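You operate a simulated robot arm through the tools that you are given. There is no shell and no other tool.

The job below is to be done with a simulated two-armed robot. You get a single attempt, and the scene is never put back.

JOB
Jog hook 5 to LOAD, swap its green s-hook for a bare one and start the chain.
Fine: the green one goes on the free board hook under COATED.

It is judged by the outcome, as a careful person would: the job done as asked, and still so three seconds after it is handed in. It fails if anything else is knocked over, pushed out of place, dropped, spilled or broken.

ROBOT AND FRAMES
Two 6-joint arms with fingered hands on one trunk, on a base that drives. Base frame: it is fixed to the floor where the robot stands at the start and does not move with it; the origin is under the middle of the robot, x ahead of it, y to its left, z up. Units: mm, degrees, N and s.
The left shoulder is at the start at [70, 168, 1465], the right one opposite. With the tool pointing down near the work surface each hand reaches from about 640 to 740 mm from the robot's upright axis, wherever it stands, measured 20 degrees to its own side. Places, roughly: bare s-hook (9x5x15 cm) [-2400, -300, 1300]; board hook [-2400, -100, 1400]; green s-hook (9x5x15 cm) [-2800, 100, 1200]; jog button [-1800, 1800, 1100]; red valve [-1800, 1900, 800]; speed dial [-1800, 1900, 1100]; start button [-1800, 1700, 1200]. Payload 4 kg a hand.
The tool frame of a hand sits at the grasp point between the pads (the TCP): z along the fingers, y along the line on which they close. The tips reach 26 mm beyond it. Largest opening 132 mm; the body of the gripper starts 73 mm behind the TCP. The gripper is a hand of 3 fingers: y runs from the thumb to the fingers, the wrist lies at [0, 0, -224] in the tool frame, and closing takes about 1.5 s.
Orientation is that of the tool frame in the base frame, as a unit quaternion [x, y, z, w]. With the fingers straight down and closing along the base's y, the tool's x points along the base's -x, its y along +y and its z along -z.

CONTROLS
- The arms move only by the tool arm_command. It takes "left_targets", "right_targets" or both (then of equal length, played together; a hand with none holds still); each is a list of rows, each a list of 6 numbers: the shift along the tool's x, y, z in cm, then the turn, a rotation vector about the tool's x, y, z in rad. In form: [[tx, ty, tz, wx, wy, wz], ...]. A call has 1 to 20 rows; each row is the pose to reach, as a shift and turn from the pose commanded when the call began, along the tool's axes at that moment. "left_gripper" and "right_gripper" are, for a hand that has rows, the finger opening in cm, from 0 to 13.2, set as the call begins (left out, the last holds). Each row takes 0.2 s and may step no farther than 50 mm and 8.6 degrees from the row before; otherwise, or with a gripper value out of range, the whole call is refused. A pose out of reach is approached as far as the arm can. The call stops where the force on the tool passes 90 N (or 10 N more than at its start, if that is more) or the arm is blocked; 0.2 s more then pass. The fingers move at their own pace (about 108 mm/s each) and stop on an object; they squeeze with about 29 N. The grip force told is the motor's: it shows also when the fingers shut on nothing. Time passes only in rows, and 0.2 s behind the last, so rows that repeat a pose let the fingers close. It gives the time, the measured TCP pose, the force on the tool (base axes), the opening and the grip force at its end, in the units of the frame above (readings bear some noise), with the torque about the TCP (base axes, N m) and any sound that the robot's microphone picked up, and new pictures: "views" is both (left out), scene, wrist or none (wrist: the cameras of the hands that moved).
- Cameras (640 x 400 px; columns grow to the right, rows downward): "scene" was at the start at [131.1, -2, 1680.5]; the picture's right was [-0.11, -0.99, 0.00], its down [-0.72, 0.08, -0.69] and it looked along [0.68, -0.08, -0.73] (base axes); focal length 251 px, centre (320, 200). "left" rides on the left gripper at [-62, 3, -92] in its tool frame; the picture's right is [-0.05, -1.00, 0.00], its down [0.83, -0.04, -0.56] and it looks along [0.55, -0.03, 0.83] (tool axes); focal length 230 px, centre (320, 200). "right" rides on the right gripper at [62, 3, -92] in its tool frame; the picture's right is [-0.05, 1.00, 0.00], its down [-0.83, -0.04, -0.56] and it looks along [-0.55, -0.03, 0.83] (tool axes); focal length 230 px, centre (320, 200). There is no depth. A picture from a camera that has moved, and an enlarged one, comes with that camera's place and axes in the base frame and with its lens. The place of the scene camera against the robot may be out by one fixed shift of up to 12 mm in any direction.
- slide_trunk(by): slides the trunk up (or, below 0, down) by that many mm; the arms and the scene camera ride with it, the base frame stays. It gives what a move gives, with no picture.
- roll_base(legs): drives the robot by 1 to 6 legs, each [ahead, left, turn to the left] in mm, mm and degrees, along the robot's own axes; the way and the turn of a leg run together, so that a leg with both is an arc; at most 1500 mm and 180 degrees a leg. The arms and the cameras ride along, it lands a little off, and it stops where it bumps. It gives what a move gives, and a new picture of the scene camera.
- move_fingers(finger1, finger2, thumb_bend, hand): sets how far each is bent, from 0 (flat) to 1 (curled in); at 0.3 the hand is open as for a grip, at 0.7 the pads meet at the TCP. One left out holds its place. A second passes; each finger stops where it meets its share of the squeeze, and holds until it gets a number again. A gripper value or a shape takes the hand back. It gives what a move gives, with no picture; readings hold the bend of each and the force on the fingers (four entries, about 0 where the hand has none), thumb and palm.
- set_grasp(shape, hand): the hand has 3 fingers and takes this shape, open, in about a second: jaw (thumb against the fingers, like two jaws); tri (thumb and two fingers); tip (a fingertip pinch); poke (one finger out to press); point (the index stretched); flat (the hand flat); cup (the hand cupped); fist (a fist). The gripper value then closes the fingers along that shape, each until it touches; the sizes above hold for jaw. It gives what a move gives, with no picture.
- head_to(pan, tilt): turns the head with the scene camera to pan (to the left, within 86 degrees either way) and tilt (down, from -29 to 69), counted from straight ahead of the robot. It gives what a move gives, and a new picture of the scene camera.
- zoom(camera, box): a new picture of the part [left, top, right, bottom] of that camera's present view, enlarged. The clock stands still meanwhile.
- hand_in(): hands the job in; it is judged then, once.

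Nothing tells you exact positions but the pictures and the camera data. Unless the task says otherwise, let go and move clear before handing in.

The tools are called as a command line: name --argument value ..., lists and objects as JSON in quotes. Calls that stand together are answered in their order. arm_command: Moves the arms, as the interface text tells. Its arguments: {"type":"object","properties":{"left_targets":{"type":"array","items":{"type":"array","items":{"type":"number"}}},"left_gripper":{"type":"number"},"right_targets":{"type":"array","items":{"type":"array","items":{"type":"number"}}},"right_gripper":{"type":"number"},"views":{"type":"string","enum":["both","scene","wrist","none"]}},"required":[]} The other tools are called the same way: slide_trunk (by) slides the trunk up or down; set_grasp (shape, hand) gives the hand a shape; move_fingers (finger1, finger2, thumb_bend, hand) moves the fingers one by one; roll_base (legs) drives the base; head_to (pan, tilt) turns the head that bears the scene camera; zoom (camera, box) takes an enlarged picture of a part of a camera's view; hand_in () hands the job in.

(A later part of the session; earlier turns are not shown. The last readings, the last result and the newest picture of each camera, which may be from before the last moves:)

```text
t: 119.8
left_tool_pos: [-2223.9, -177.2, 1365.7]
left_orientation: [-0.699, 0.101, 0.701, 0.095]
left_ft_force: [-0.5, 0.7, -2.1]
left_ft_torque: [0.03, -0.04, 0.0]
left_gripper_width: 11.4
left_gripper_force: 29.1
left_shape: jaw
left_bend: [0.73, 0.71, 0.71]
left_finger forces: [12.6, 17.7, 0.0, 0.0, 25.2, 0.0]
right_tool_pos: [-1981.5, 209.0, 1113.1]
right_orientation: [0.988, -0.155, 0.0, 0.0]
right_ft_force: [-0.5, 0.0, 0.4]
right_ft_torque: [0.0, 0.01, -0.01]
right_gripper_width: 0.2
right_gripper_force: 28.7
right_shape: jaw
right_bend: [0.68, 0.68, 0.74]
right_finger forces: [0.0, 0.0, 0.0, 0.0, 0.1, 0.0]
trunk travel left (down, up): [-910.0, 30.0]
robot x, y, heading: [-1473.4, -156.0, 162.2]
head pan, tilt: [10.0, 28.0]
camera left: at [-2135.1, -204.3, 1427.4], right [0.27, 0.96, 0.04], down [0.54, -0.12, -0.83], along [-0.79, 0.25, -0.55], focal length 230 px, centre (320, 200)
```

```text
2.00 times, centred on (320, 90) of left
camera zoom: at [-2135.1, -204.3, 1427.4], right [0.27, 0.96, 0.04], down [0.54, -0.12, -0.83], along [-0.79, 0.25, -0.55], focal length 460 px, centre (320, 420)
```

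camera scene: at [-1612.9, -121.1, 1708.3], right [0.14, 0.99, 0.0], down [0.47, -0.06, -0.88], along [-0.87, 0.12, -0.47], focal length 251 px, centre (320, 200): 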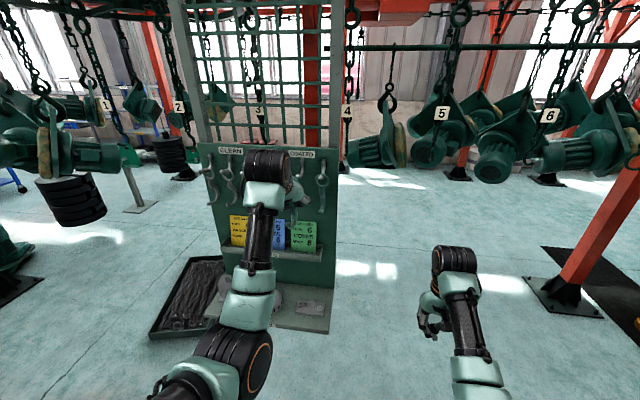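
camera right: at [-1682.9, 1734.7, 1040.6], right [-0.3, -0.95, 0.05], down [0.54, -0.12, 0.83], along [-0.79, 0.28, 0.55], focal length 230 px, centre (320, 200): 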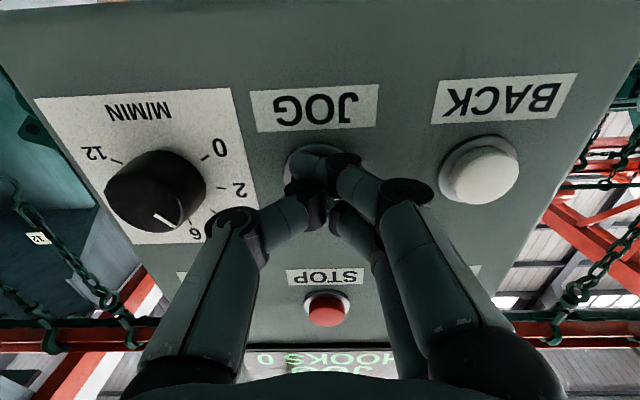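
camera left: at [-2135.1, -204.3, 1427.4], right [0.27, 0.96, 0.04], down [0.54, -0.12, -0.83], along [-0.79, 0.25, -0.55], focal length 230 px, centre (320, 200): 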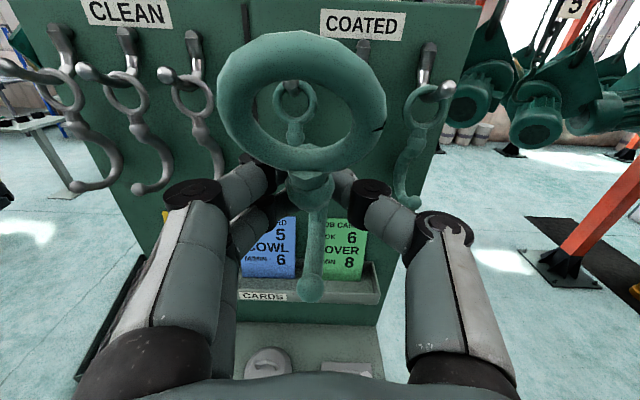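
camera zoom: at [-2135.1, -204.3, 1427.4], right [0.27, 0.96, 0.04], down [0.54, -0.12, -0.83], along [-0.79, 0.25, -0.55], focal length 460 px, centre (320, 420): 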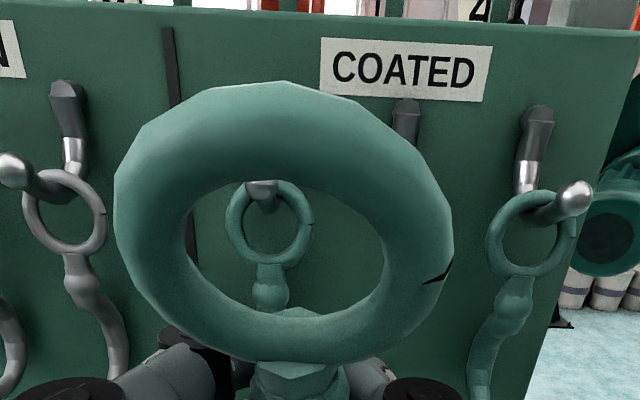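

arm_command --left_targets '[[0, 2.2, 0, 0, 0, 0], [0, 4.5, 0, 0, 0, 0], [0, 4.5, 0, 0, 0, 0]]' --views "none"

zoom --camera "left" --box '[240, 0, 480, 140]'

arm_command --left_targets '[[0, -4, 0, 0, 0, 0], [0, -8, 0, 0, 0, 0], [0, -12, 0, 0, 0, 0], [0, -15.5, 0, 0, 0, 0], [0, -15.5, 0, 0, 0, 0]]' --views "none"

zoom --camera "left" --box '[140, 0, 380, 140]'

```text
t: 120.5
left_tool_pos: [-2234.2, -220.8, 1367.7]
left_orientation: [-0.7, 0.1, 0.701, 0.094]
left_ft_force: [-0.6, -0.1, -1.7]
left_ft_torque: [-0.01, -0.04, -0.01]
left_gripper_width: 11.1
left_gripper_force: 29.1
left_shape: jaw
left_bend: [0.73, 0.71, 0.71]
left_finger forces: [12.5, 17.8, 0.0, 0.1, 25.2, 0.0]
right_tool_pos: [-1982.0, 209.2, 1112.4]
right_orientation: [0.988, -0.155, 0.0, 0.0]
right_ft_force: [0.3, 0.6, 0.1]
right_ft_torque: [-0.04, 0.03, -0.02]
right_gripper_width: 0.0
right_gripper_force: 29.0
right_shape: jaw
right_bend: [0.68, 0.68, 0.74]
right_finger forces: [0.1, 0.1, 0.1, 0.1, 0.1, 0.1]
trunk travel left (down, up): [-910.0, 30.0]
robot x, y, heading: [-1475.0, -156.6, 162.1]
head pan, tilt: [10.0, 28.0]
```

```text
2.67 times, centred on (360, 70) of left
camera zoom: at [-2145.5, -248.5, 1430.1], right [0.27, 0.96, 0.04], down [0.54, -0.12, -0.83], along [-0.79, 0.25, -0.55], focal length 614 px, centre (213, 547)
```

zoom: 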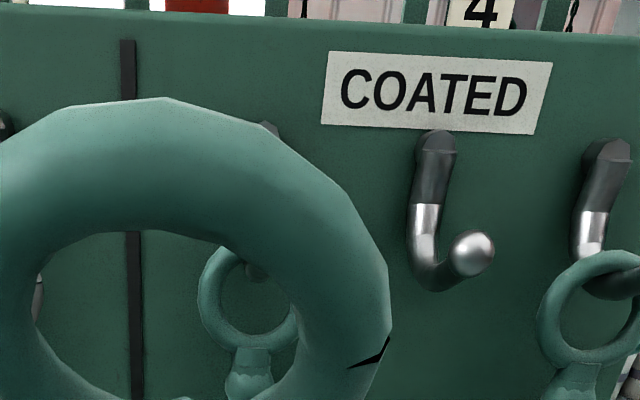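

```text
t: 121.7
left_tool_pos: [-2217.6, -127.9, 1359.7]
left_orientation: [-0.689, 0.13, 0.713, 0.016]
left_ft_force: [0.3, -0.2, -1.4]
left_ft_torque: [0.01, -0.03, 0.02]
left_gripper_width: 10.9
left_gripper_force: 29.1
left_shape: jaw
left_bend: [0.73, 0.71, 0.71]
left_finger forces: [12.6, 17.7, 0.0, 0.0, 25.4, 0.0]
right_tool_pos: [-1982.7, 208.9, 1113.7]
right_orientation: [0.988, -0.155, 0.001, -0.001]
right_ft_force: [0.4, -0.4, -0.4]
right_ft_torque: [-0.01, -0.01, -0.02]
right_gripper_width: 0.0
right_gripper_force: 28.9
right_shape: jaw
right_bend: [0.68, 0.68, 0.74]
right_finger forces: [0.1, 0.0, 0.0, 0.1, 0.0, 0.0]
trunk travel left (down, up): [-910.0, 30.0]
robot x, y, heading: [-1474.9, -155.2, 162.0]
head pan, tilt: [10.0, 28.0]
stopped in row 5 (left hand): the arm was blocked; the commanded pose is now the measured one
```

```text
2.67 times, centred on (260, 70) of left
camera zoom: at [-2123.4, -140.8, 1419.5], right [0.2, 0.97, -0.11], down [0.51, -0.2, -0.84], along [-0.84, 0.11, -0.54], focal length 614 px, centre (480, 547)
```

zoom: 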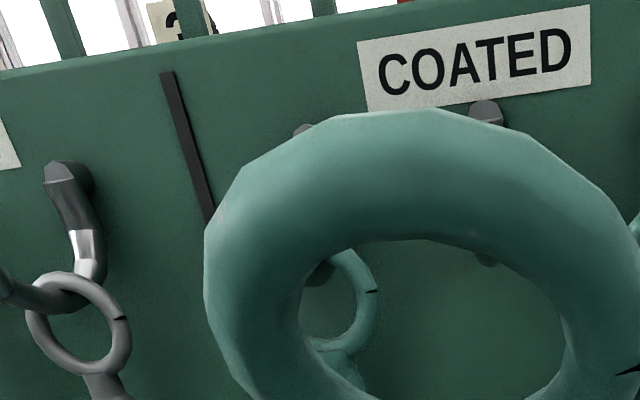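

The middle peg's ball is pinned down at about (-2356, -88, 1399.5) by the two views, its tube bottoming ~10 mm lower behind it. I'll bring the hook to a 45 mm standoff in front with the hand pitched 30°, which stands the ring upright.

arm_command --left_targets '[[-0.01, -0.22, 1.48, 0.023, 0.088, -0.022], [-0.01, -0.44, 2.96, 0.046, 0.177, -0.045], [-0.02, -0.65, 4.43, 0.069, 0.265, -0.067], [-0.03, -0.87, 5.91, 0.092, 0.353, -0.09], [-0.03, -1.09, 7.39, 0.115, 0.442, -0.112], [-0.04, -1.31, 8.87, 0.138, 0.53, -0.135], [-0.04, -1.31, 8.87, 0.138, 0.53, -0.135]]' --views "both"

zoom --camera "scene" --box '[200, 110, 360, 230]'

```text
t: 123.3
left_tool_pos: [-2298.5, -94.0, 1359.2]
left_orientation: [0.856, -0.132, -0.494, -0.077]
left_ft_force: [0.0, 0.0, -2.5]
left_ft_torque: [-0.01, -0.02, 0.01]
left_gripper_width: 11.0
left_gripper_force: 29.6
left_shape: jaw
left_bend: [0.73, 0.71, 0.71]
left_finger forces: [12.5, 17.4, 0.1, 0.0, 24.9, 0.1]
right_tool_pos: [-1982.0, 209.2, 1113.2]
right_orientation: [0.988, -0.156, 0.0, -0.001]
right_ft_force: [-0.2, -0.3, -0.4]
right_ft_torque: [0.0, -0.01, 0.01]
right_gripper_width: 0.0
right_gripper_force: 29.0
right_shape: jaw
right_bend: [0.68, 0.68, 0.74]
right_finger forces: [0.0, 0.0, 0.0, 0.0, 0.0, 0.0]
trunk travel left (down, up): [-910.0, 30.0]
robot x, y, heading: [-1474.8, -158.2, 162.3]
head pan, tilt: [10.0, 28.0]
camera scene: at [-1612.2, -121.6, 1708.4], right [0.14, 0.99, 0.0], down [0.47, -0.06, -0.88], along [-0.87, 0.12, -0.47], focal length 251 px, centre (320, 200)
camera left: at [-2252.3, -111.3, 1459.1], right [0.28, 0.96, 0.05], down [0.87, -0.23, -0.44], along [-0.41, 0.16, -0.9], focal length 230 px, centre (320, 200)
```

scene: 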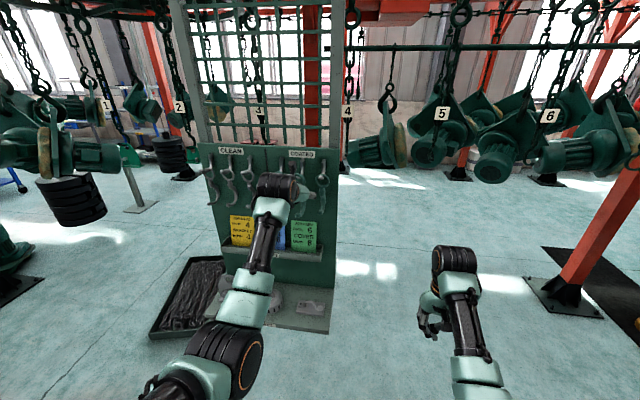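
left: 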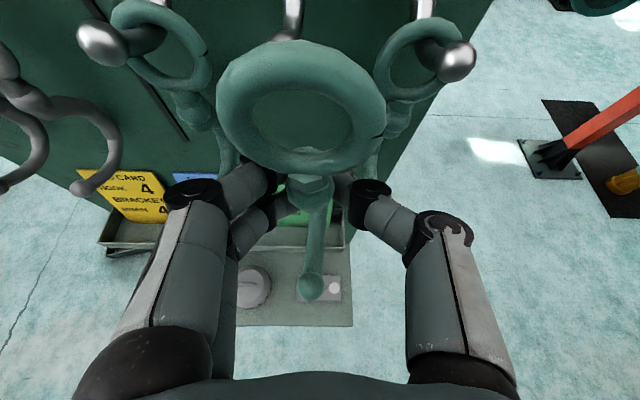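

```text
3.33 times, centred on (280, 170) of scene
camera zoom: at [-1612.2, -121.6, 1708.4], right [0.14, 0.99, 0.0], down [0.47, -0.06, -0.88], along [-0.87, 0.12, -0.47], focal length 837 px, centre (453, 300)
```

zoom: 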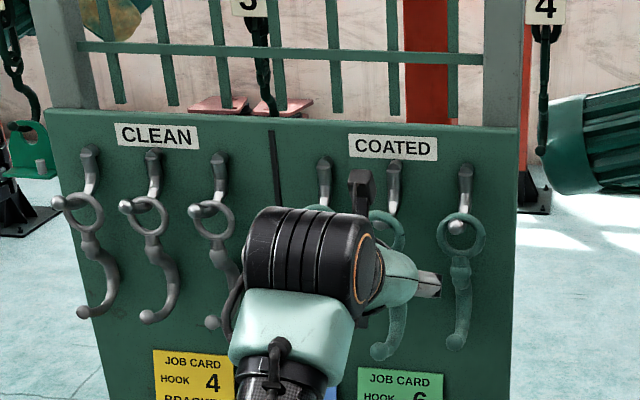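

By the neighbours' pegs the middle ball is at about (-2346, -96.5, 1401): the ring is 9 mm too far right and 35 mm out. I'll shift left and advance to just before the ball.

arm_command --left_targets '[[-0.3, 0.45, 0.6, 0, 0, 0], [-0.6, 0.9, 1.2, 0, 0, 0], [-0.8, 0.9, 2.0, 0, 0, 0], [-0.8, 0.9, 2.0, 0, 0, 0]]' --views "wrist"

zoom --camera "scene" --box '[250, 130, 350, 220]'

zoom --camera "left" --box '[190, 0, 430, 180]'

```text
t: 124.3
left_tool_pos: [-2323.5, -97.7, 1354.4]
left_orientation: [0.855, -0.133, -0.495, -0.078]
left_ft_force: [-0.6, -0.3, -1.2]
left_ft_torque: [0.01, 0.0, -0.02]
left_gripper_width: 11.1
left_gripper_force: 29.2
left_shape: jaw
left_bend: [0.73, 0.71, 0.71]
left_finger forces: [12.4, 17.5, 0.1, 0.0, 24.9, 0.0]
right_tool_pos: [-1981.6, 208.6, 1113.2]
right_orientation: [0.988, -0.155, 0.0, -0.001]
right_ft_force: [0.0, -0.2, 0.7]
right_ft_torque: [0.0, 0.0, 0.02]
right_gripper_width: 0.0
right_gripper_force: 28.9
right_shape: jaw
right_bend: [0.68, 0.68, 0.74]
right_finger forces: [0.0, 0.0, 0.0, 0.0, 0.1, 0.0]
trunk travel left (down, up): [-910.0, 30.0]
robot x, y, heading: [-1471.4, -156.7, 162.3]
head pan, tilt: [10.0, 28.0]
camera left: at [-2277.2, -114.5, 1455.6], right [0.28, 0.96, 0.05], down [0.87, -0.23, -0.44], along [-0.41, 0.16, -0.9], focal length 230 px, centre (320, 200)
```

left: 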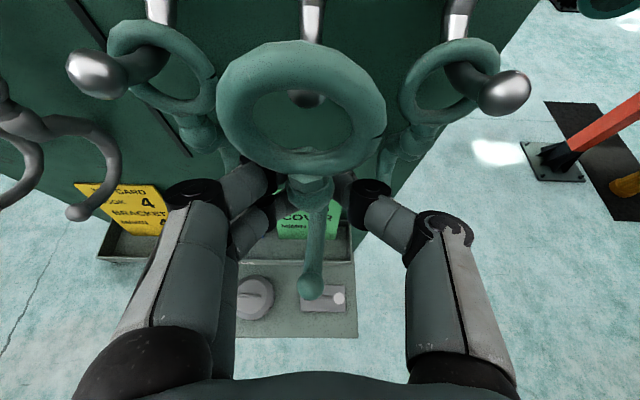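

```text
4.44 times, centred on (300, 175) of scene
camera zoom: at [-1612.6, -121.6, 1708.4], right [0.14, 0.99, 0.0], down [0.47, -0.06, -0.88], along [-0.87, 0.12, -0.47], focal length 1116 px, centre (409, 311)
```

zoom: 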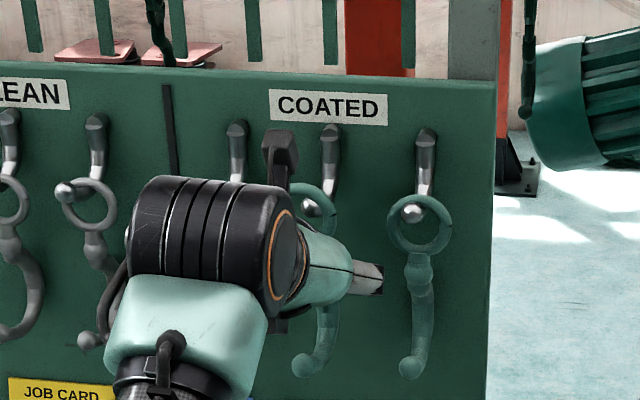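

```text
2.22 times, centred on (310, 90) of left
camera zoom: at [-2277.2, -114.5, 1455.6], right [0.28, 0.96, 0.05], down [0.87, -0.23, -0.44], along [-0.41, 0.16, -0.9], focal length 511 px, centre (342, 444)
```

zoom: 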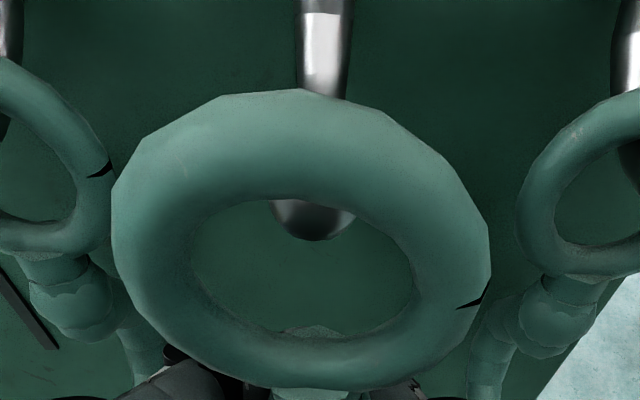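

The ball is now framed through the ring, centred within ~2 mm. Sliding the ring over the ball along the tip direction.

arm_command --left_targets '[[-0.13, -0.1, 0.62, 0, 0, 0], [-0.25, -0.2, 1.24, 0, 0, 0], [-0.3, -0.2, 1.9, 0, 0, 0], [-0.33, -0.2, 2.58, 0, 0, 0]]' --views "wrist"

zoom --camera "scene" --box '[250, 130, 350, 220]'

zoom --camera "left" --box '[190, 0, 430, 180]'

```text
t: 125.3
left_tool_pos: [-2345.4, -87.7, 1345.4]
left_orientation: [0.855, -0.132, -0.496, -0.077]
left_ft_force: [-0.3, -0.3, -0.8]
left_ft_torque: [0.03, -0.01, -0.01]
left_gripper_width: 10.8
left_gripper_force: 29.6
left_shape: jaw
left_bend: [0.73, 0.71, 0.71]
left_finger forces: [12.5, 17.6, 0.1, 0.0, 25.2, 0.1]
right_tool_pos: [-1981.3, 208.8, 1112.5]
right_orientation: [0.988, -0.155, 0.0, -0.001]
right_ft_force: [0.4, 0.9, -0.2]
right_ft_torque: [-0.03, -0.01, -0.03]
right_gripper_width: 0.1
right_gripper_force: 29.0
right_shape: jaw
right_bend: [0.68, 0.68, 0.74]
right_finger forces: [0.1, 0.0, 0.0, 0.0, 0.0, 0.1]
trunk travel left (down, up): [-910.0, 30.0]
robot x, y, heading: [-1476.8, -157.4, 162.3]
head pan, tilt: [10.0, 28.0]
camera left: at [-2297.9, -105.0, 1445.7], right [0.28, 0.96, 0.05], down [0.87, -0.23, -0.44], along [-0.42, 0.16, -0.89], focal length 230 px, centre (320, 200)
```

left: 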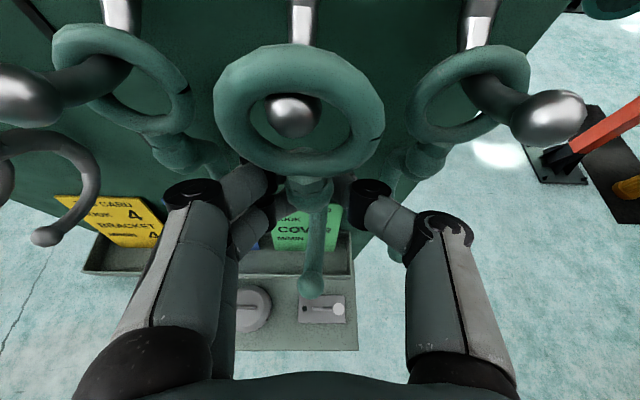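

```text
4.44 times, centred on (300, 175) of scene
camera zoom: at [-1611.8, -122.1, 1708.5], right [0.14, 0.99, 0.0], down [0.47, -0.06, -0.88], along [-0.87, 0.12, -0.47], focal length 1116 px, centre (409, 311)
```

zoom: 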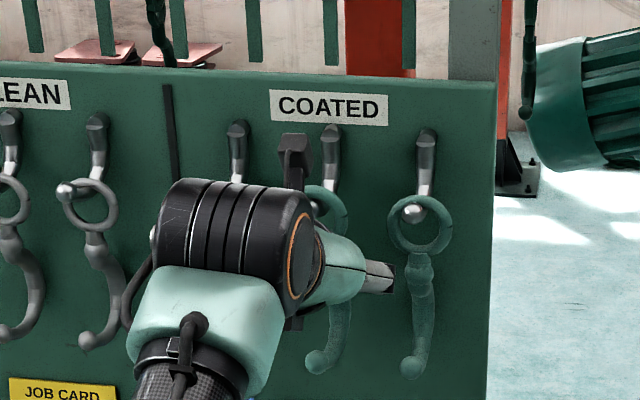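

```text
2.22 times, centred on (310, 90) of left
camera zoom: at [-2297.9, -105.0, 1445.7], right [0.28, 0.96, 0.05], down [0.87, -0.23, -0.44], along [-0.42, 0.16, -0.89], focal length 511 px, centre (342, 444)
```

zoom: 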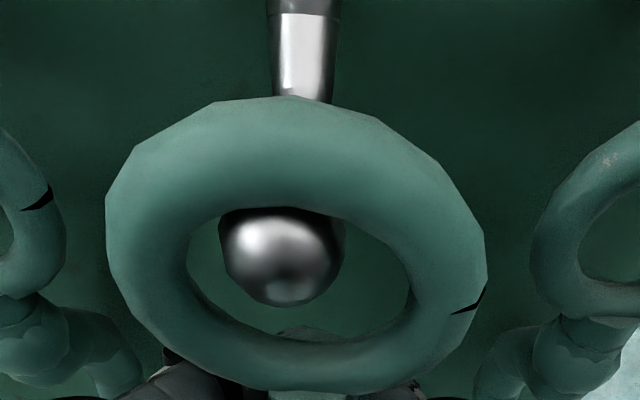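

The ball is now in the middle of the ring with no contact force. Continuing inward and down to seat the ring on the peg.

arm_command --left_targets '[[-0.1, 0.1, 0.65, 0, 0, 0], [-0.17, 0.1, 1.29, 0, 0, 0], [-0.2, 0.1, 1.75, 0, 0, 0], [-0.22, 0.1, 2.18, 0, 0, 0]]' --views "wrist"

zoom --camera "left" --box '[190, 0, 430, 180]'

```text
t: 126.3
left_tool_pos: [-2365.3, -82.8, 1336.6]
left_orientation: [0.856, -0.131, -0.494, -0.076]
left_ft_force: [-0.4, -0.4, -2.4]
left_ft_torque: [-0.02, 0.0, -0.02]
left_gripper_width: 11.0
left_gripper_force: 28.9
left_shape: jaw
left_bend: [0.73, 0.71, 0.71]
left_finger forces: [12.5, 18.0, 0.0, 0.0, 25.5, 0.0]
right_tool_pos: [-1981.7, 209.0, 1113.2]
right_orientation: [0.988, -0.155, -0.001, -0.001]
right_ft_force: [-1.0, 0.1, -0.6]
right_ft_torque: [0.0, 0.0, 0.02]
right_gripper_width: 0.0
right_gripper_force: 29.2
right_shape: jaw
right_bend: [0.68, 0.68, 0.74]
right_finger forces: [0.0, 0.0, 0.1, 0.1, 0.1, 0.0]
trunk travel left (down, up): [-910.0, 30.0]
robot x, y, heading: [-1477.0, -158.8, 162.1]
head pan, tilt: [10.0, 28.0]
camera left: at [-2317.7, -100.8, 1436.6], right [0.28, 0.96, 0.05], down [0.87, -0.23, -0.44], along [-0.41, 0.16, -0.9], focal length 230 px, centre (320, 200)
```

left: 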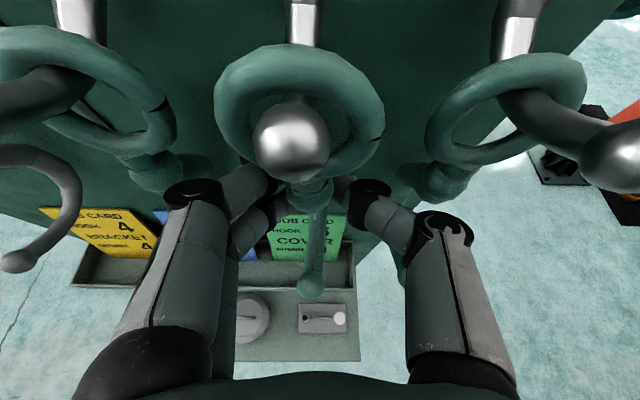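

```text
2.22 times, centred on (310, 90) of left
camera zoom: at [-2317.7, -100.8, 1436.6], right [0.28, 0.96, 0.05], down [0.87, -0.23, -0.44], along [-0.41, 0.16, -0.9], focal length 511 px, centre (342, 444)
```

zoom: 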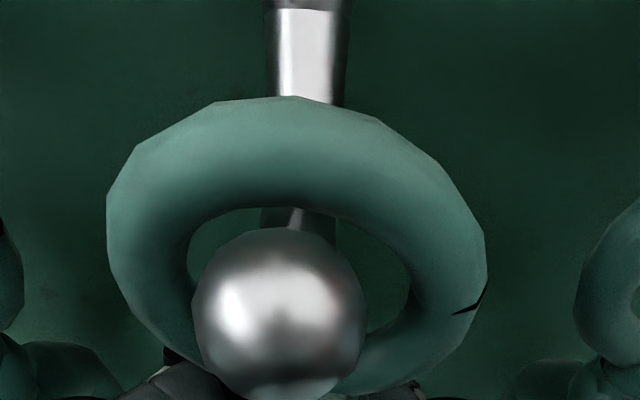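

The ball is through and in front of the ring. Lowering until the peg takes the weight.

arm_command --left_targets '[[0.4, 0, 0.25, 0, 0, 0], [0.7, 0, 0.4, 0, 0, 0], [0.7, 0, 0.4, 0, 0, 0]]' --views "none"

zoom --camera "left" --box '[190, 0, 430, 180]'

```text
t: 127.1
left_tool_pos: [-2362.7, -82.9, 1331.0]
left_orientation: [0.854, -0.132, -0.497, -0.077]
left_ft_force: [-0.8, 1.1, 4.1]
left_ft_torque: [-0.05, -0.02, -0.03]
left_gripper_width: 11.2
left_gripper_force: 29.1
left_shape: jaw
left_bend: [0.73, 0.71, 0.71]
left_finger forces: [16.0, 18.8, 0.0, 0.1, 26.5, 0.0]
right_tool_pos: [-1980.8, 209.3, 1113.4]
right_orientation: [0.988, -0.155, 0.001, -0.001]
right_ft_force: [0.6, 1.1, -0.3]
right_ft_torque: [-0.01, 0.01, 0.01]
right_gripper_width: 0.0
right_gripper_force: 28.5
right_shape: jaw
right_bend: [0.68, 0.68, 0.74]
right_finger forces: [0.0, 0.0, 0.1, 0.0, 0.0, 0.0]
trunk travel left (down, up): [-910.0, 30.0]
robot x, y, heading: [-1474.0, -155.8, 162.1]
head pan, tilt: [10.0, 28.0]
```

```text
2.22 times, centred on (310, 90) of left
camera zoom: at [-2315.8, -101.1, 1430.9], right [0.28, 0.96, 0.05], down [0.87, -0.23, -0.45], along [-0.42, 0.16, -0.89], focal length 511 px, centre (342, 444)
```

zoom: 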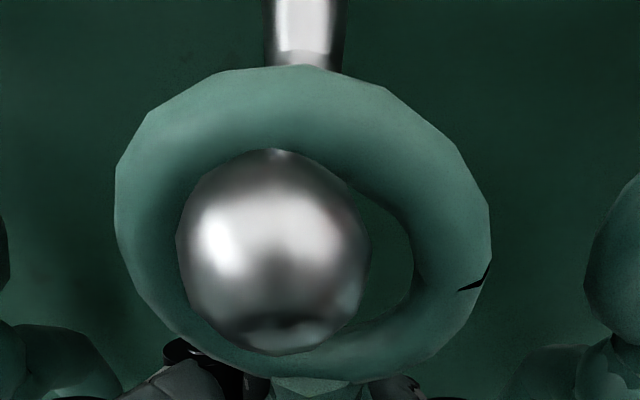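

The peg carries the weight now (+4 N). I'll open just enough (34 mm) to release without touching the neighbouring hooks.

arm_command --left_targets '[[-0.1, 0, -0.05, 0, 0, 0], [-0.1, 0, -0.05, 0, 0, 0], [-0.1, 0, -0.05, 0, 0, 0], [-0.1, 0, -0.05, 0, 0, 0], [-0.1, 0, -0.05, 0, 0, 0]]' --left_gripper 3.4 --views "wrist"

zoom --camera "left" --box '[190, 0, 430, 180]'

zoom --camera "scene" --box '[250, 130, 350, 220]'

```text
t: 128.3
left_tool_pos: [-2363.5, -82.4, 1329.5]
left_orientation: [0.855, -0.132, -0.495, -0.077]
left_ft_force: [0.4, 1.1, 0.1]
left_ft_torque: [-0.01, -0.03, -0.02]
left_gripper_width: 33.9
left_gripper_force: 0.1
left_shape: jaw
left_bend: [0.73, 0.73, 0.7]
left_finger forces: [0.0, 0.0, 0.0, 0.0, 0.0, 0.0]
right_tool_pos: [-1981.1, 208.6, 1113.6]
right_orientation: [0.988, -0.155, 0.0, -0.001]
right_ft_force: [0.1, -0.4, 1.0]
right_ft_torque: [0.0, 0.02, 0.01]
right_gripper_width: 0.1
right_gripper_force: 29.3
right_shape: jaw
right_bend: [0.68, 0.68, 0.74]
right_finger forces: [0.0, 0.1, 0.0, 0.1, 0.1, 0.0]
trunk travel left (down, up): [-910.0, 30.0]
robot x, y, heading: [-1474.2, -155.6, 162.2]
head pan, tilt: [10.0, 28.0]
camera left: at [-2316.5, -100.9, 1429.6], right [0.28, 0.96, 0.05], down [0.87, -0.23, -0.44], along [-0.41, 0.16, -0.9], focal length 230 px, centre (320, 200)
```

left: 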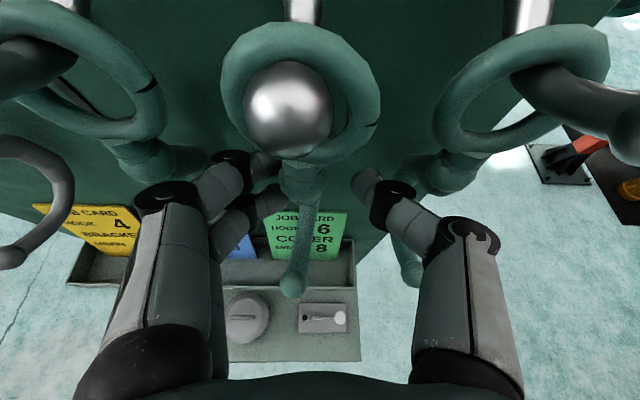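

```text
2.22 times, centred on (310, 90) of left
camera zoom: at [-2316.5, -100.9, 1429.6], right [0.28, 0.96, 0.05], down [0.87, -0.23, -0.44], along [-0.41, 0.16, -0.9], focal length 511 px, centre (342, 444)
```

zoom: 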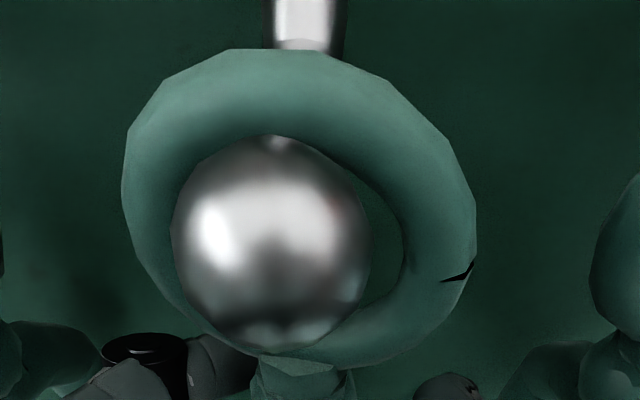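

```text
4.44 times, centred on (300, 175) of scene
camera zoom: at [-1612.3, -121.7, 1708.4], right [0.14, 0.99, 0.0], down [0.47, -0.06, -0.88], along [-0.87, 0.12, -0.47], focal length 1116 px, centre (409, 311)
```

zoom: 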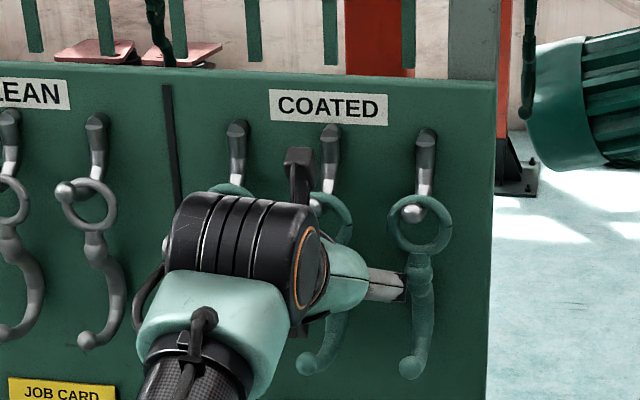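

Released; the hook hangs on the middle COATED peg. Retreating straight back from the board.

arm_command --left_targets '[[0.75, 0, -1.3, 0, 0, 0], [1.5, 0, -2.6, 0, 0, 0], [2.75, 0, -4.76, 0, 0, 0], [4.25, 0, -7.36, 0, 0, 0], [6, 0, -10.4, 0, 0, 0]]' --views "both"

zoom --camera "scene" --box '[180, 120, 350, 240]'

```text
t: 129.5
left_tool_pos: [-2244.8, -118.3, 1330.5]
left_orientation: [0.855, -0.132, -0.495, -0.077]
left_ft_force: [0.9, 0.0, -0.6]
left_ft_torque: [0.02, -0.02, -0.01]
left_gripper_width: 33.7
left_gripper_force: 0.1
left_shape: jaw
left_bend: [0.73, 0.73, 0.7]
left_finger forces: [0.1, 0.0, 0.1, 0.0, 0.0, 0.0]
right_tool_pos: [-1980.3, 208.9, 1113.9]
right_orientation: [0.988, -0.155, -0.001, 0.0]
right_ft_force: [0.1, -0.6, 0.9]
right_ft_torque: [-0.02, 0.0, 0.03]
right_gripper_width: 0.0
right_gripper_force: 28.8
right_shape: jaw
right_bend: [0.68, 0.68, 0.74]
right_finger forces: [0.1, 0.0, 0.0, 0.0, 0.0, 0.0]
trunk travel left (down, up): [-910.0, 30.0]
robot x, y, heading: [-1474.8, -155.2, 162.1]
head pan, tilt: [10.0, 28.0]
camera scene: at [-1610.3, -122.0, 1708.6], right [0.14, 0.99, 0.0], down [0.46, -0.06, -0.88], along [-0.88, 0.12, -0.47], focal length 251 px, centre (320, 200)
camera left: at [-2198.5, -135.1, 1431.0], right [0.28, 0.96, 0.05], down [0.87, -0.23, -0.44], along [-0.42, 0.16, -0.89], focal length 230 px, centre (320, 200)
```

scene: 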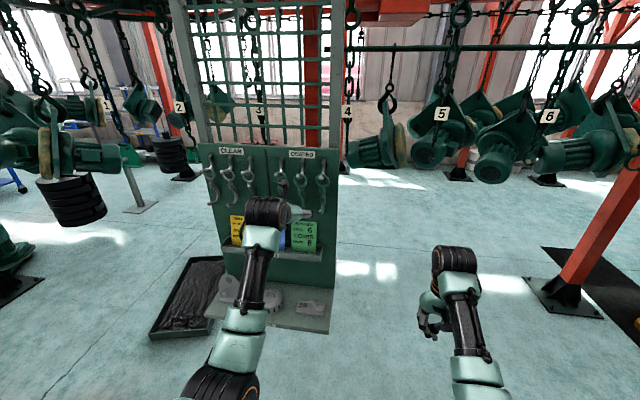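
left: 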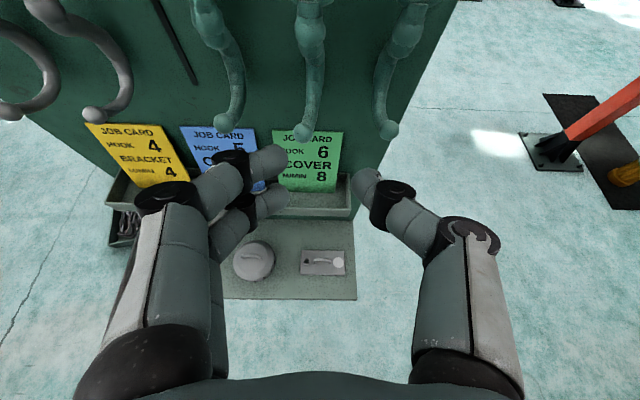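

```text
3.33 times, centred on (265, 180) of scene
camera zoom: at [-1610.3, -122.0, 1708.6], right [0.14, 0.99, 0.0], down [0.46, -0.06, -0.88], along [-0.88, 0.12, -0.47], focal length 837 px, centre (503, 267)
```

zoom: 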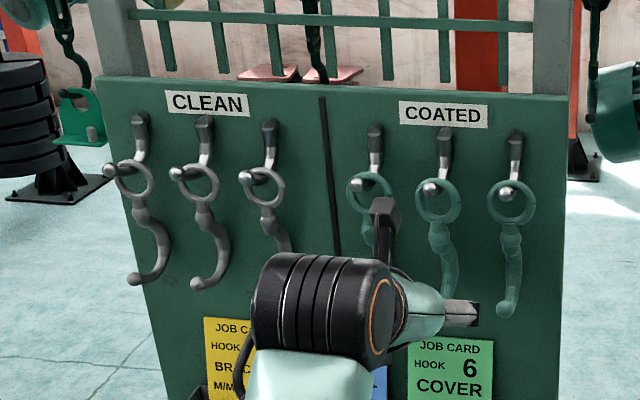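

All three COATED pegs now hold green hooks. Next a bare hook: the right-most CLEAN one (most free space) sits ~190 mm further left. I'll back off slightly and shift left, then level the hand.

roll_base --legs '[[-50, 0, 0], [0, 175, 0.3]]'

arm_command --left_targets '[[-0.5, 0, 0.6, 0, -0.087, 0], [-1.0, 0, 1.2, 0, -0.175, 0], [-1.5, 0, 1.8, 0, -0.262, 0], [-2.0, 0, 2.4, 0, -0.349, 0], [-2.5, 0, 3.0, 0, -0.436, 0], [-3.0, 0, 3.6, 0, -0.524, 0], [-3.0, 0, 3.6, 0, -0.524, 0]]' --left_gripper 9 --views "both"

zoom --camera "left" --box '[160, 0, 480, 180]'

```text
t: 131.5
left_tool_pos: [-2248.5, -297.4, 1331.6]
left_orientation: [0.855, -0.13, -0.496, -0.074]
left_ft_force: [-0.5, -0.2, -0.3]
left_ft_torque: [-0.02, -0.01, 0.01]
left_gripper_width: 33.7
left_gripper_force: 0.0
left_shape: jaw
left_bend: [0.73, 0.73, 0.7]
left_finger forces: [0.1, 0.1, 0.1, 0.0, 0.1, 0.0]
right_tool_pos: [-1986.3, 29.3, 1113.5]
right_orientation: [0.988, -0.152, 0.0, 0.001]
right_ft_force: [0.3, -0.1, 0.0]
right_ft_torque: [0.0, 0.0, 0.0]
right_gripper_width: 0.0
right_gripper_force: 29.1
right_shape: jaw
right_bend: [0.68, 0.68, 0.74]
right_finger forces: [0.1, 0.0, 0.0, 0.1, 0.1, 0.0]
trunk travel left (down, up): [-910.0, 30.0]
robot x, y, heading: [-1475.4, -337.5, 162.3]
head pan, tilt: [10.0, 28.0]
camera scene: at [-1613.3, -297.3, 1708.6], right [0.13, 0.99, 0.0], down [0.46, -0.06, -0.88], along [-0.88, 0.11, -0.47], focal length 251 px, centre (320, 200)
```

scene: 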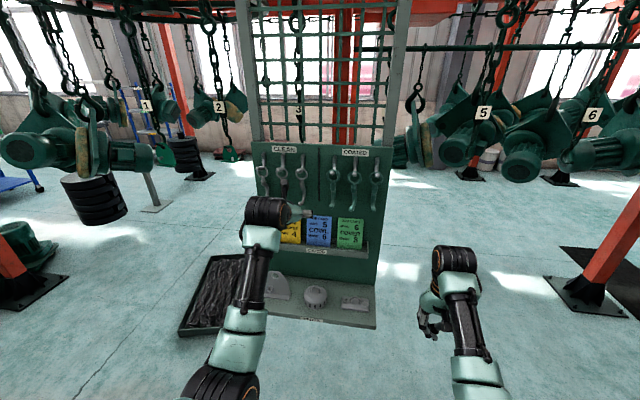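

```text
t: 133.1
left_tool_pos: [-2296.2, -288.8, 1338.5]
left_orientation: [-0.698, 0.105, 0.7, 0.106]
left_ft_force: [0.7, -0.2, -0.9]
left_ft_torque: [0.01, -0.03, 0.0]
left_gripper_width: 89.5
left_gripper_force: 0.1
left_shape: jaw
left_bend: [0.69, 0.69, 0.66]
left_finger forces: [0.0, 0.0, 0.0, 0.0, 0.0, 0.0]
right_tool_pos: [-1988.2, 26.4, 1113.8]
right_orientation: [0.988, -0.152, 0.0, -0.001]
right_ft_force: [0.0, -0.7, 0.4]
right_ft_torque: [0.01, 0.02, -0.01]
right_gripper_width: 0.3
right_gripper_force: 28.7
right_shape: jaw
right_bend: [0.68, 0.68, 0.74]
right_finger forces: [0.0, 0.0, 0.1, 0.0, 0.0, 0.1]
trunk travel left (down, up): [-910.0, 30.0]
robot x, y, heading: [-1479.2, -336.4, 162.6]
head pan, tilt: [10.0, 28.0]
camera scene: at [-1616.3, -302.0, 1708.4], right [0.13, 0.99, 0.0], down [0.47, -0.06, -0.88], along [-0.88, 0.11, -0.47], focal length 251 px, centre (320, 200)
camera left: at [-2208.3, -318.5, 1400.9], right [0.29, 0.95, 0.05], down [0.54, -0.12, -0.83], along [-0.79, 0.27, -0.55], focal length 230 px, centre (320, 200)
```

scene: 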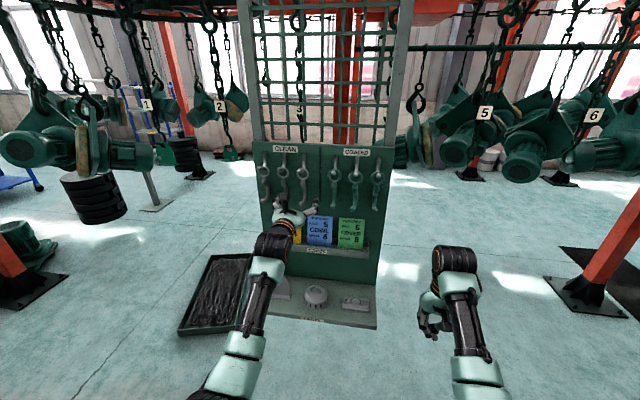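
left: 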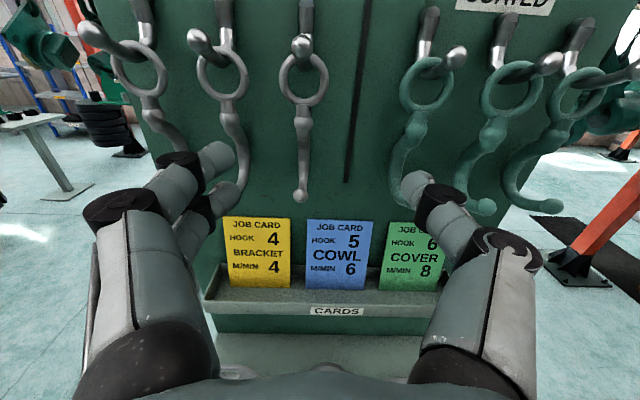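

```text
2.00 times, centred on (320, 90) of left
camera zoom: at [-2208.3, -318.5, 1400.9], right [0.29, 0.95, 0.05], down [0.54, -0.12, -0.83], along [-0.79, 0.27, -0.55], focal length 460 px, centre (320, 420)
```

zoom: 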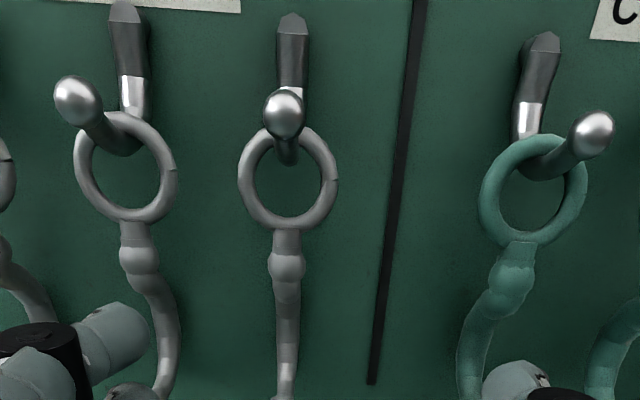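

The right-most CLEAN hook is straight ahead, ring ≈(-2422, -266, 1377). I'll narrow the fingers to 44 mm (its neighbour is 72 mm away) and approach to halfway for a check.

arm_command --left_targets '[[0.5, 0.5, 0, 0, 0, 0], [1.0, 1.1, 0, 0, 0, 0], [1.45, 1.58, 2, 0, 0, 0], [1.45, 1.58, 4, 0, 0, 0], [1.45, 1.58, 6.5, 0, 0, 0], [1.45, 1.58, 6.5, 0, 0, 0]]' --left_gripper 4.4 --views "wrist"

zoom --camera "left" --box '[160, 0, 480, 200]'

```text
t: 134.5
left_tool_pos: [-2364.2, -282.3, 1324.0]
left_orientation: [-0.698, 0.106, 0.7, 0.107]
left_ft_force: [-0.7, 0.0, 0.8]
left_ft_torque: [0.02, 0.01, 0.0]
left_gripper_width: 44.6
left_gripper_force: 0.0
left_shape: jaw
left_bend: [0.73, 0.73, 0.7]
left_finger forces: [0.0, 0.0, 0.1, 0.1, 0.0, 0.1]
right_tool_pos: [-1987.2, 26.0, 1113.7]
right_orientation: [0.988, -0.152, 0.001, -0.001]
right_ft_force: [-0.1, -0.5, 0.3]
right_ft_torque: [-0.02, 0.0, 0.02]
right_gripper_width: 0.0
right_gripper_force: 29.5
right_shape: jaw
right_bend: [0.68, 0.68, 0.74]
right_finger forces: [0.0, 0.0, 0.1, 0.1, 0.1, 0.1]
trunk travel left (down, up): [-910.0, 30.0]
robot x, y, heading: [-1478.6, -334.8, 162.6]
head pan, tilt: [10.0, 28.0]
camera left: at [-2275.2, -312.7, 1386.6], right [0.3, 0.95, 0.05], down [0.54, -0.12, -0.83], along [-0.79, 0.27, -0.55], focal length 230 px, centre (320, 200)
```

left: 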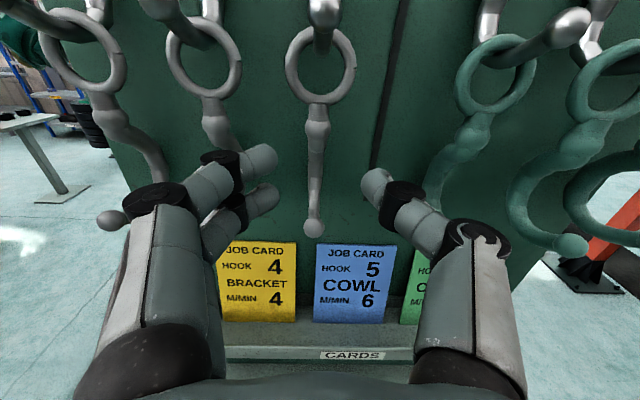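

```text
2.00 times, centred on (320, 100) of left
camera zoom: at [-2275.2, -312.7, 1386.6], right [0.3, 0.95, 0.05], down [0.54, -0.12, -0.83], along [-0.79, 0.27, -0.55], focal length 460 px, centre (320, 400)
```

zoom: 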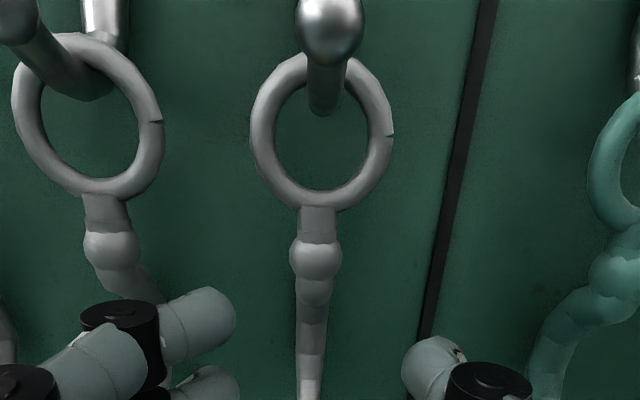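

arm_command --left_targets '[[0, 0.1, 2, 0, 0, 0], [0, 0.25, 4, 0, 0, 0], [0, 0.25, 5.7, 0, 0, 0], [0, 0.25, 5.7, 0, 0, 0]]' --views "wrist"

zoom --camera "scene" --box '[230, 130, 350, 240]'

```text
t: 135.5
left_tool_pos: [-2409.6, -266.0, 1321.9]
left_orientation: [0.699, -0.114, -0.697, -0.114]
left_ft_force: [0.2, -0.1, 0.5]
left_ft_torque: [-0.01, 0.0, -0.04]
left_gripper_width: 44.6
left_gripper_force: 0.0
left_shape: jaw
left_bend: [0.73, 0.73, 0.7]
left_finger forces: [0.0, 0.0, 0.0, 0.1, 0.0, 0.1]
left hand out of reach, approached as far as the arm can: row 3
right_tool_pos: [-1988.4, 27.8, 1114.1]
right_orientation: [0.988, -0.151, 0.0, -0.001]
right_ft_force: [0.2, 0.0, 0.6]
right_ft_torque: [0.01, 0.02, -0.02]
right_gripper_width: 0.0
right_gripper_force: 29.2
right_shape: jaw
right_bend: [0.68, 0.68, 0.74]
right_finger forces: [0.0, 0.0, 0.0, 0.0, 0.0, 0.0]
trunk travel left (down, up): [-910.0, 30.0]
robot x, y, heading: [-1481.2, -333.0, 162.5]
head pan, tilt: [10.0, 28.0]
camera left: at [-2322.7, -297.4, 1385.2], right [0.32, 0.95, 0.05], down [0.54, -0.14, -0.83], along [-0.78, 0.29, -0.56], focal length 230 px, centre (320, 200)
```

left: 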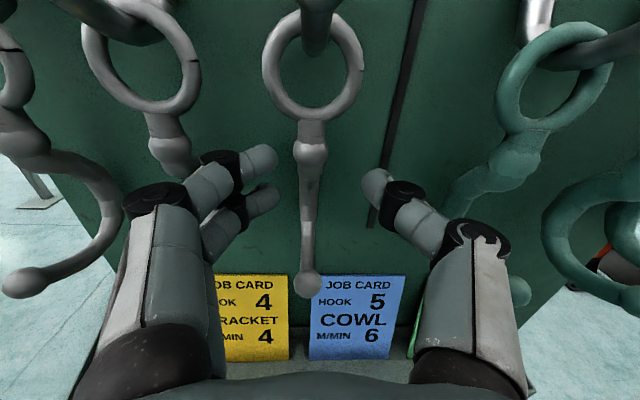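

```text
3.64 times, centred on (290, 185) of scene
camera zoom: at [-1616.2, -301.7, 1708.5], right [0.13, 0.99, 0.0], down [0.47, -0.06, -0.88], along [-0.88, 0.11, -0.47], focal length 914 px, centre (429, 254)
```

zoom: 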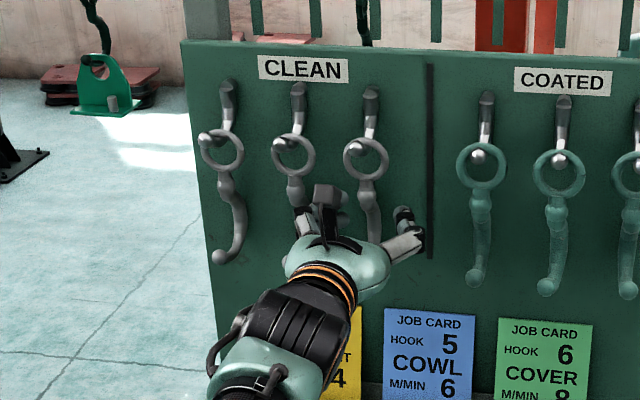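

The arm ran out of reach a little short. I'll pull the hand back 40 mm, roll the base forward 60 mm, and resume.

arm_command --left_targets '[[0, 0, -2, 0, 0, 0], [0, 0, -4.5, 0, 0, 0], [0, 0, -6.5, 0, 0, 0]]' --views "none"

roll_base --legs '[[60, 0, 0]]'

zoom --camera "left" --box '[0, 0, 640, 400]'

```text
t: 136.3
left_tool_pos: [-2355.5, -288.4, 1324.0]
left_orientation: [-0.698, 0.105, 0.7, 0.106]
left_ft_force: [0.6, -0.2, 0.3]
left_ft_torque: [-0.02, 0.0, -0.01]
left_gripper_width: 44.3
left_gripper_force: 0.1
left_shape: jaw
left_bend: [0.73, 0.73, 0.7]
left_finger forces: [0.1, 0.1, 0.0, 0.1, 0.0, 0.0]
right_tool_pos: [-1988.3, 27.1, 1114.7]
right_orientation: [0.988, -0.152, 0.001, -0.001]
right_ft_force: [0.1, 0.4, 0.3]
right_ft_torque: [0.01, 0.01, 0.0]
right_gripper_width: 0.0
right_gripper_force: 29.2
right_shape: jaw
right_bend: [0.68, 0.68, 0.74]
right_finger forces: [0.1, 0.1, 0.0, 0.0, 0.0, 0.0]
trunk travel left (down, up): [-910.0, 30.0]
robot x, y, heading: [-1481.6, -332.5, 162.5]
head pan, tilt: [10.0, 28.0]
```

```text
t: 137.2
left_tool_pos: [-2404.0, -273.0, 1330.4]
left_orientation: [-0.694, 0.106, 0.703, 0.108]
left_ft_force: [0.6, 0.3, 0.9]
left_ft_torque: [-0.03, -0.04, -0.03]
left_gripper_width: 44.6
left_gripper_force: 0.0
left_shape: jaw
left_bend: [0.73, 0.73, 0.7]
left_finger forces: [0.0, 0.0, 0.0, 0.0, 0.1, 0.0]
right_tool_pos: [-2036.3, 42.7, 1118.8]
right_orientation: [0.988, -0.151, -0.005, -0.001]
right_ft_force: [0.3, -1.0, 0.6]
right_ft_torque: [0.03, 0.02, 0.02]
right_gripper_width: 0.0
right_gripper_force: 29.1
right_shape: jaw
right_bend: [0.68, 0.68, 0.74]
right_finger forces: [0.0, 0.1, 0.0, 0.0, 0.0, 0.1]
trunk travel left (down, up): [-910.0, 30.0]
robot x, y, heading: [-1535.3, -315.8, 162.4]
head pan, tilt: [10.0, 28.0]
camera scene: at [-1660.7, -287.7, 1709.8], right [0.13, 0.99, 0.0], down [0.46, -0.06, -0.89], along [-0.88, 0.12, -0.46], focal length 251 px, centre (320, 200)
```

scene: 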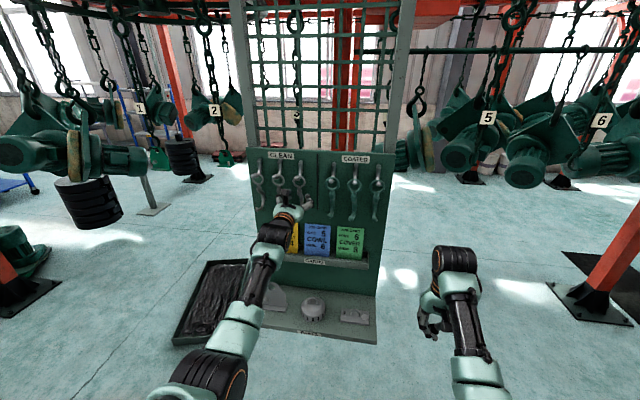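

```text
1.00 times, centred on (320, 200) of left (not enlarged: the box is as wide or as high as the picture)
camera zoom: at [-2315.4, -303.3, 1391.7], right [0.3, 0.95, 0.05], down [0.53, -0.12, -0.84], along [-0.79, 0.28, -0.54], focal length 230 px, centre (320, 200)
```

zoom: 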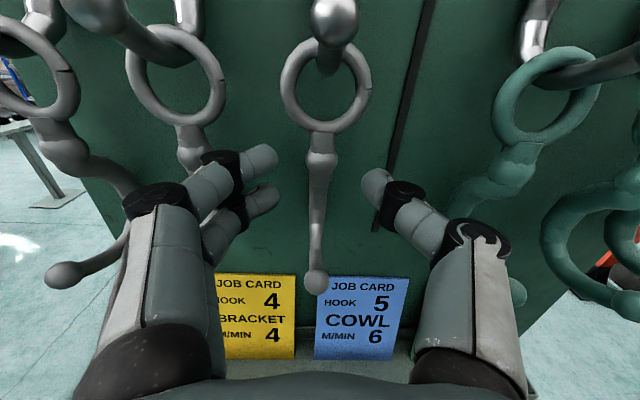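

arm_command --left_targets '[[0, 0, 0, 0, 0, 0], [0, 0, 0, 0, 0, 0], [0, 0, 0, 0, 0, 0]]' --views "wrist"

```text
t: 138.0
left_tool_pos: [-2413.5, -270.1, 1322.4]
left_orientation: [-0.699, 0.106, 0.7, 0.107]
left_ft_force: [0.6, -0.4, 0.9]
left_ft_torque: [-0.03, 0.04, 0.03]
left_gripper_width: 44.3
left_gripper_force: 0.1
left_shape: jaw
left_bend: [0.73, 0.73, 0.7]
left_finger forces: [0.1, 0.0, 0.0, 0.0, 0.0, 0.0]
right_tool_pos: [-2045.2, 45.1, 1112.3]
right_orientation: [0.988, -0.153, 0.002, -0.001]
right_ft_force: [0.1, 0.5, 0.0]
right_ft_torque: [0.01, -0.01, -0.04]
right_gripper_width: 0.0
right_gripper_force: 29.4
right_shape: jaw
right_bend: [0.68, 0.68, 0.74]
right_finger forces: [0.0, 0.0, 0.1, 0.0, 0.0, 0.0]
trunk travel left (down, up): [-910.0, 30.0]
robot x, y, heading: [-1537.9, -315.3, 162.4]
head pan, tilt: [10.0, 28.0]
camera left: at [-2326.5, -299.8, 1384.5], right [0.3, 0.95, 0.05], down [0.54, -0.12, -0.83], along [-0.79, 0.27, -0.55], focal length 230 px, centre (320, 200)
```

left: 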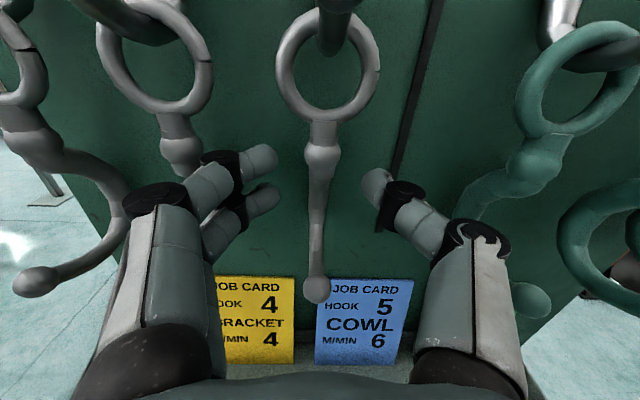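

arm_command --left_targets '[[0, 0, 0.9, 0, 0, 0], [0, 0, 1.7, 0, 0, 0], [0, 0, 1.7, 0, 0, 0]]' --views "wrist"

```text
t: 138.8
left_tool_pos: [-2432.1, -264.0, 1321.9]
left_orientation: [-0.698, 0.106, 0.7, 0.107]
left_ft_force: [0.2, 0.9, -0.3]
left_ft_torque: [-0.02, 0.01, 0.01]
left_gripper_width: 44.3
left_gripper_force: 0.1
left_shape: jaw
left_bend: [0.73, 0.73, 0.7]
left_finger forces: [0.0, 0.0, 0.0, 0.1, 0.0, 0.0]
right_tool_pos: [-2045.4, 46.6, 1112.3]
right_orientation: [0.988, -0.153, 0.002, 0.0]
right_ft_force: [0.3, 0.2, -0.5]
right_ft_torque: [0.01, 0.03, -0.02]
right_gripper_width: 0.1
right_gripper_force: 28.8
right_shape: jaw
right_bend: [0.68, 0.68, 0.74]
right_finger forces: [0.0, 0.1, 0.0, 0.0, 0.1, 0.0]
trunk travel left (down, up): [-910.0, 30.0]
robot x, y, heading: [-1535.8, -317.3, 162.8]
head pan, tilt: [10.0, 28.0]
camera left: at [-2343.6, -294.6, 1383.9], right [0.3, 0.95, 0.05], down [0.54, -0.12, -0.83], along [-0.79, 0.27, -0.55], focal length 230 px, centre (320, 200)
```

left: 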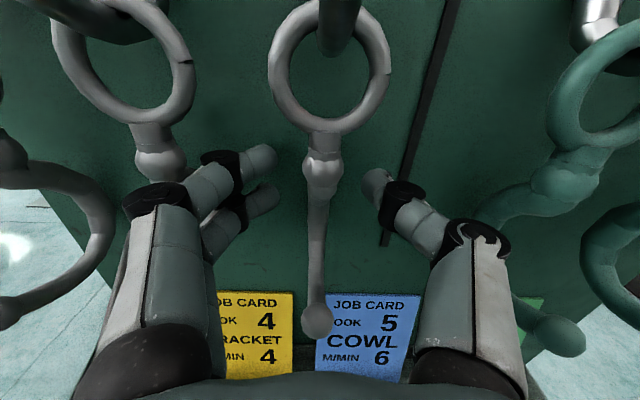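

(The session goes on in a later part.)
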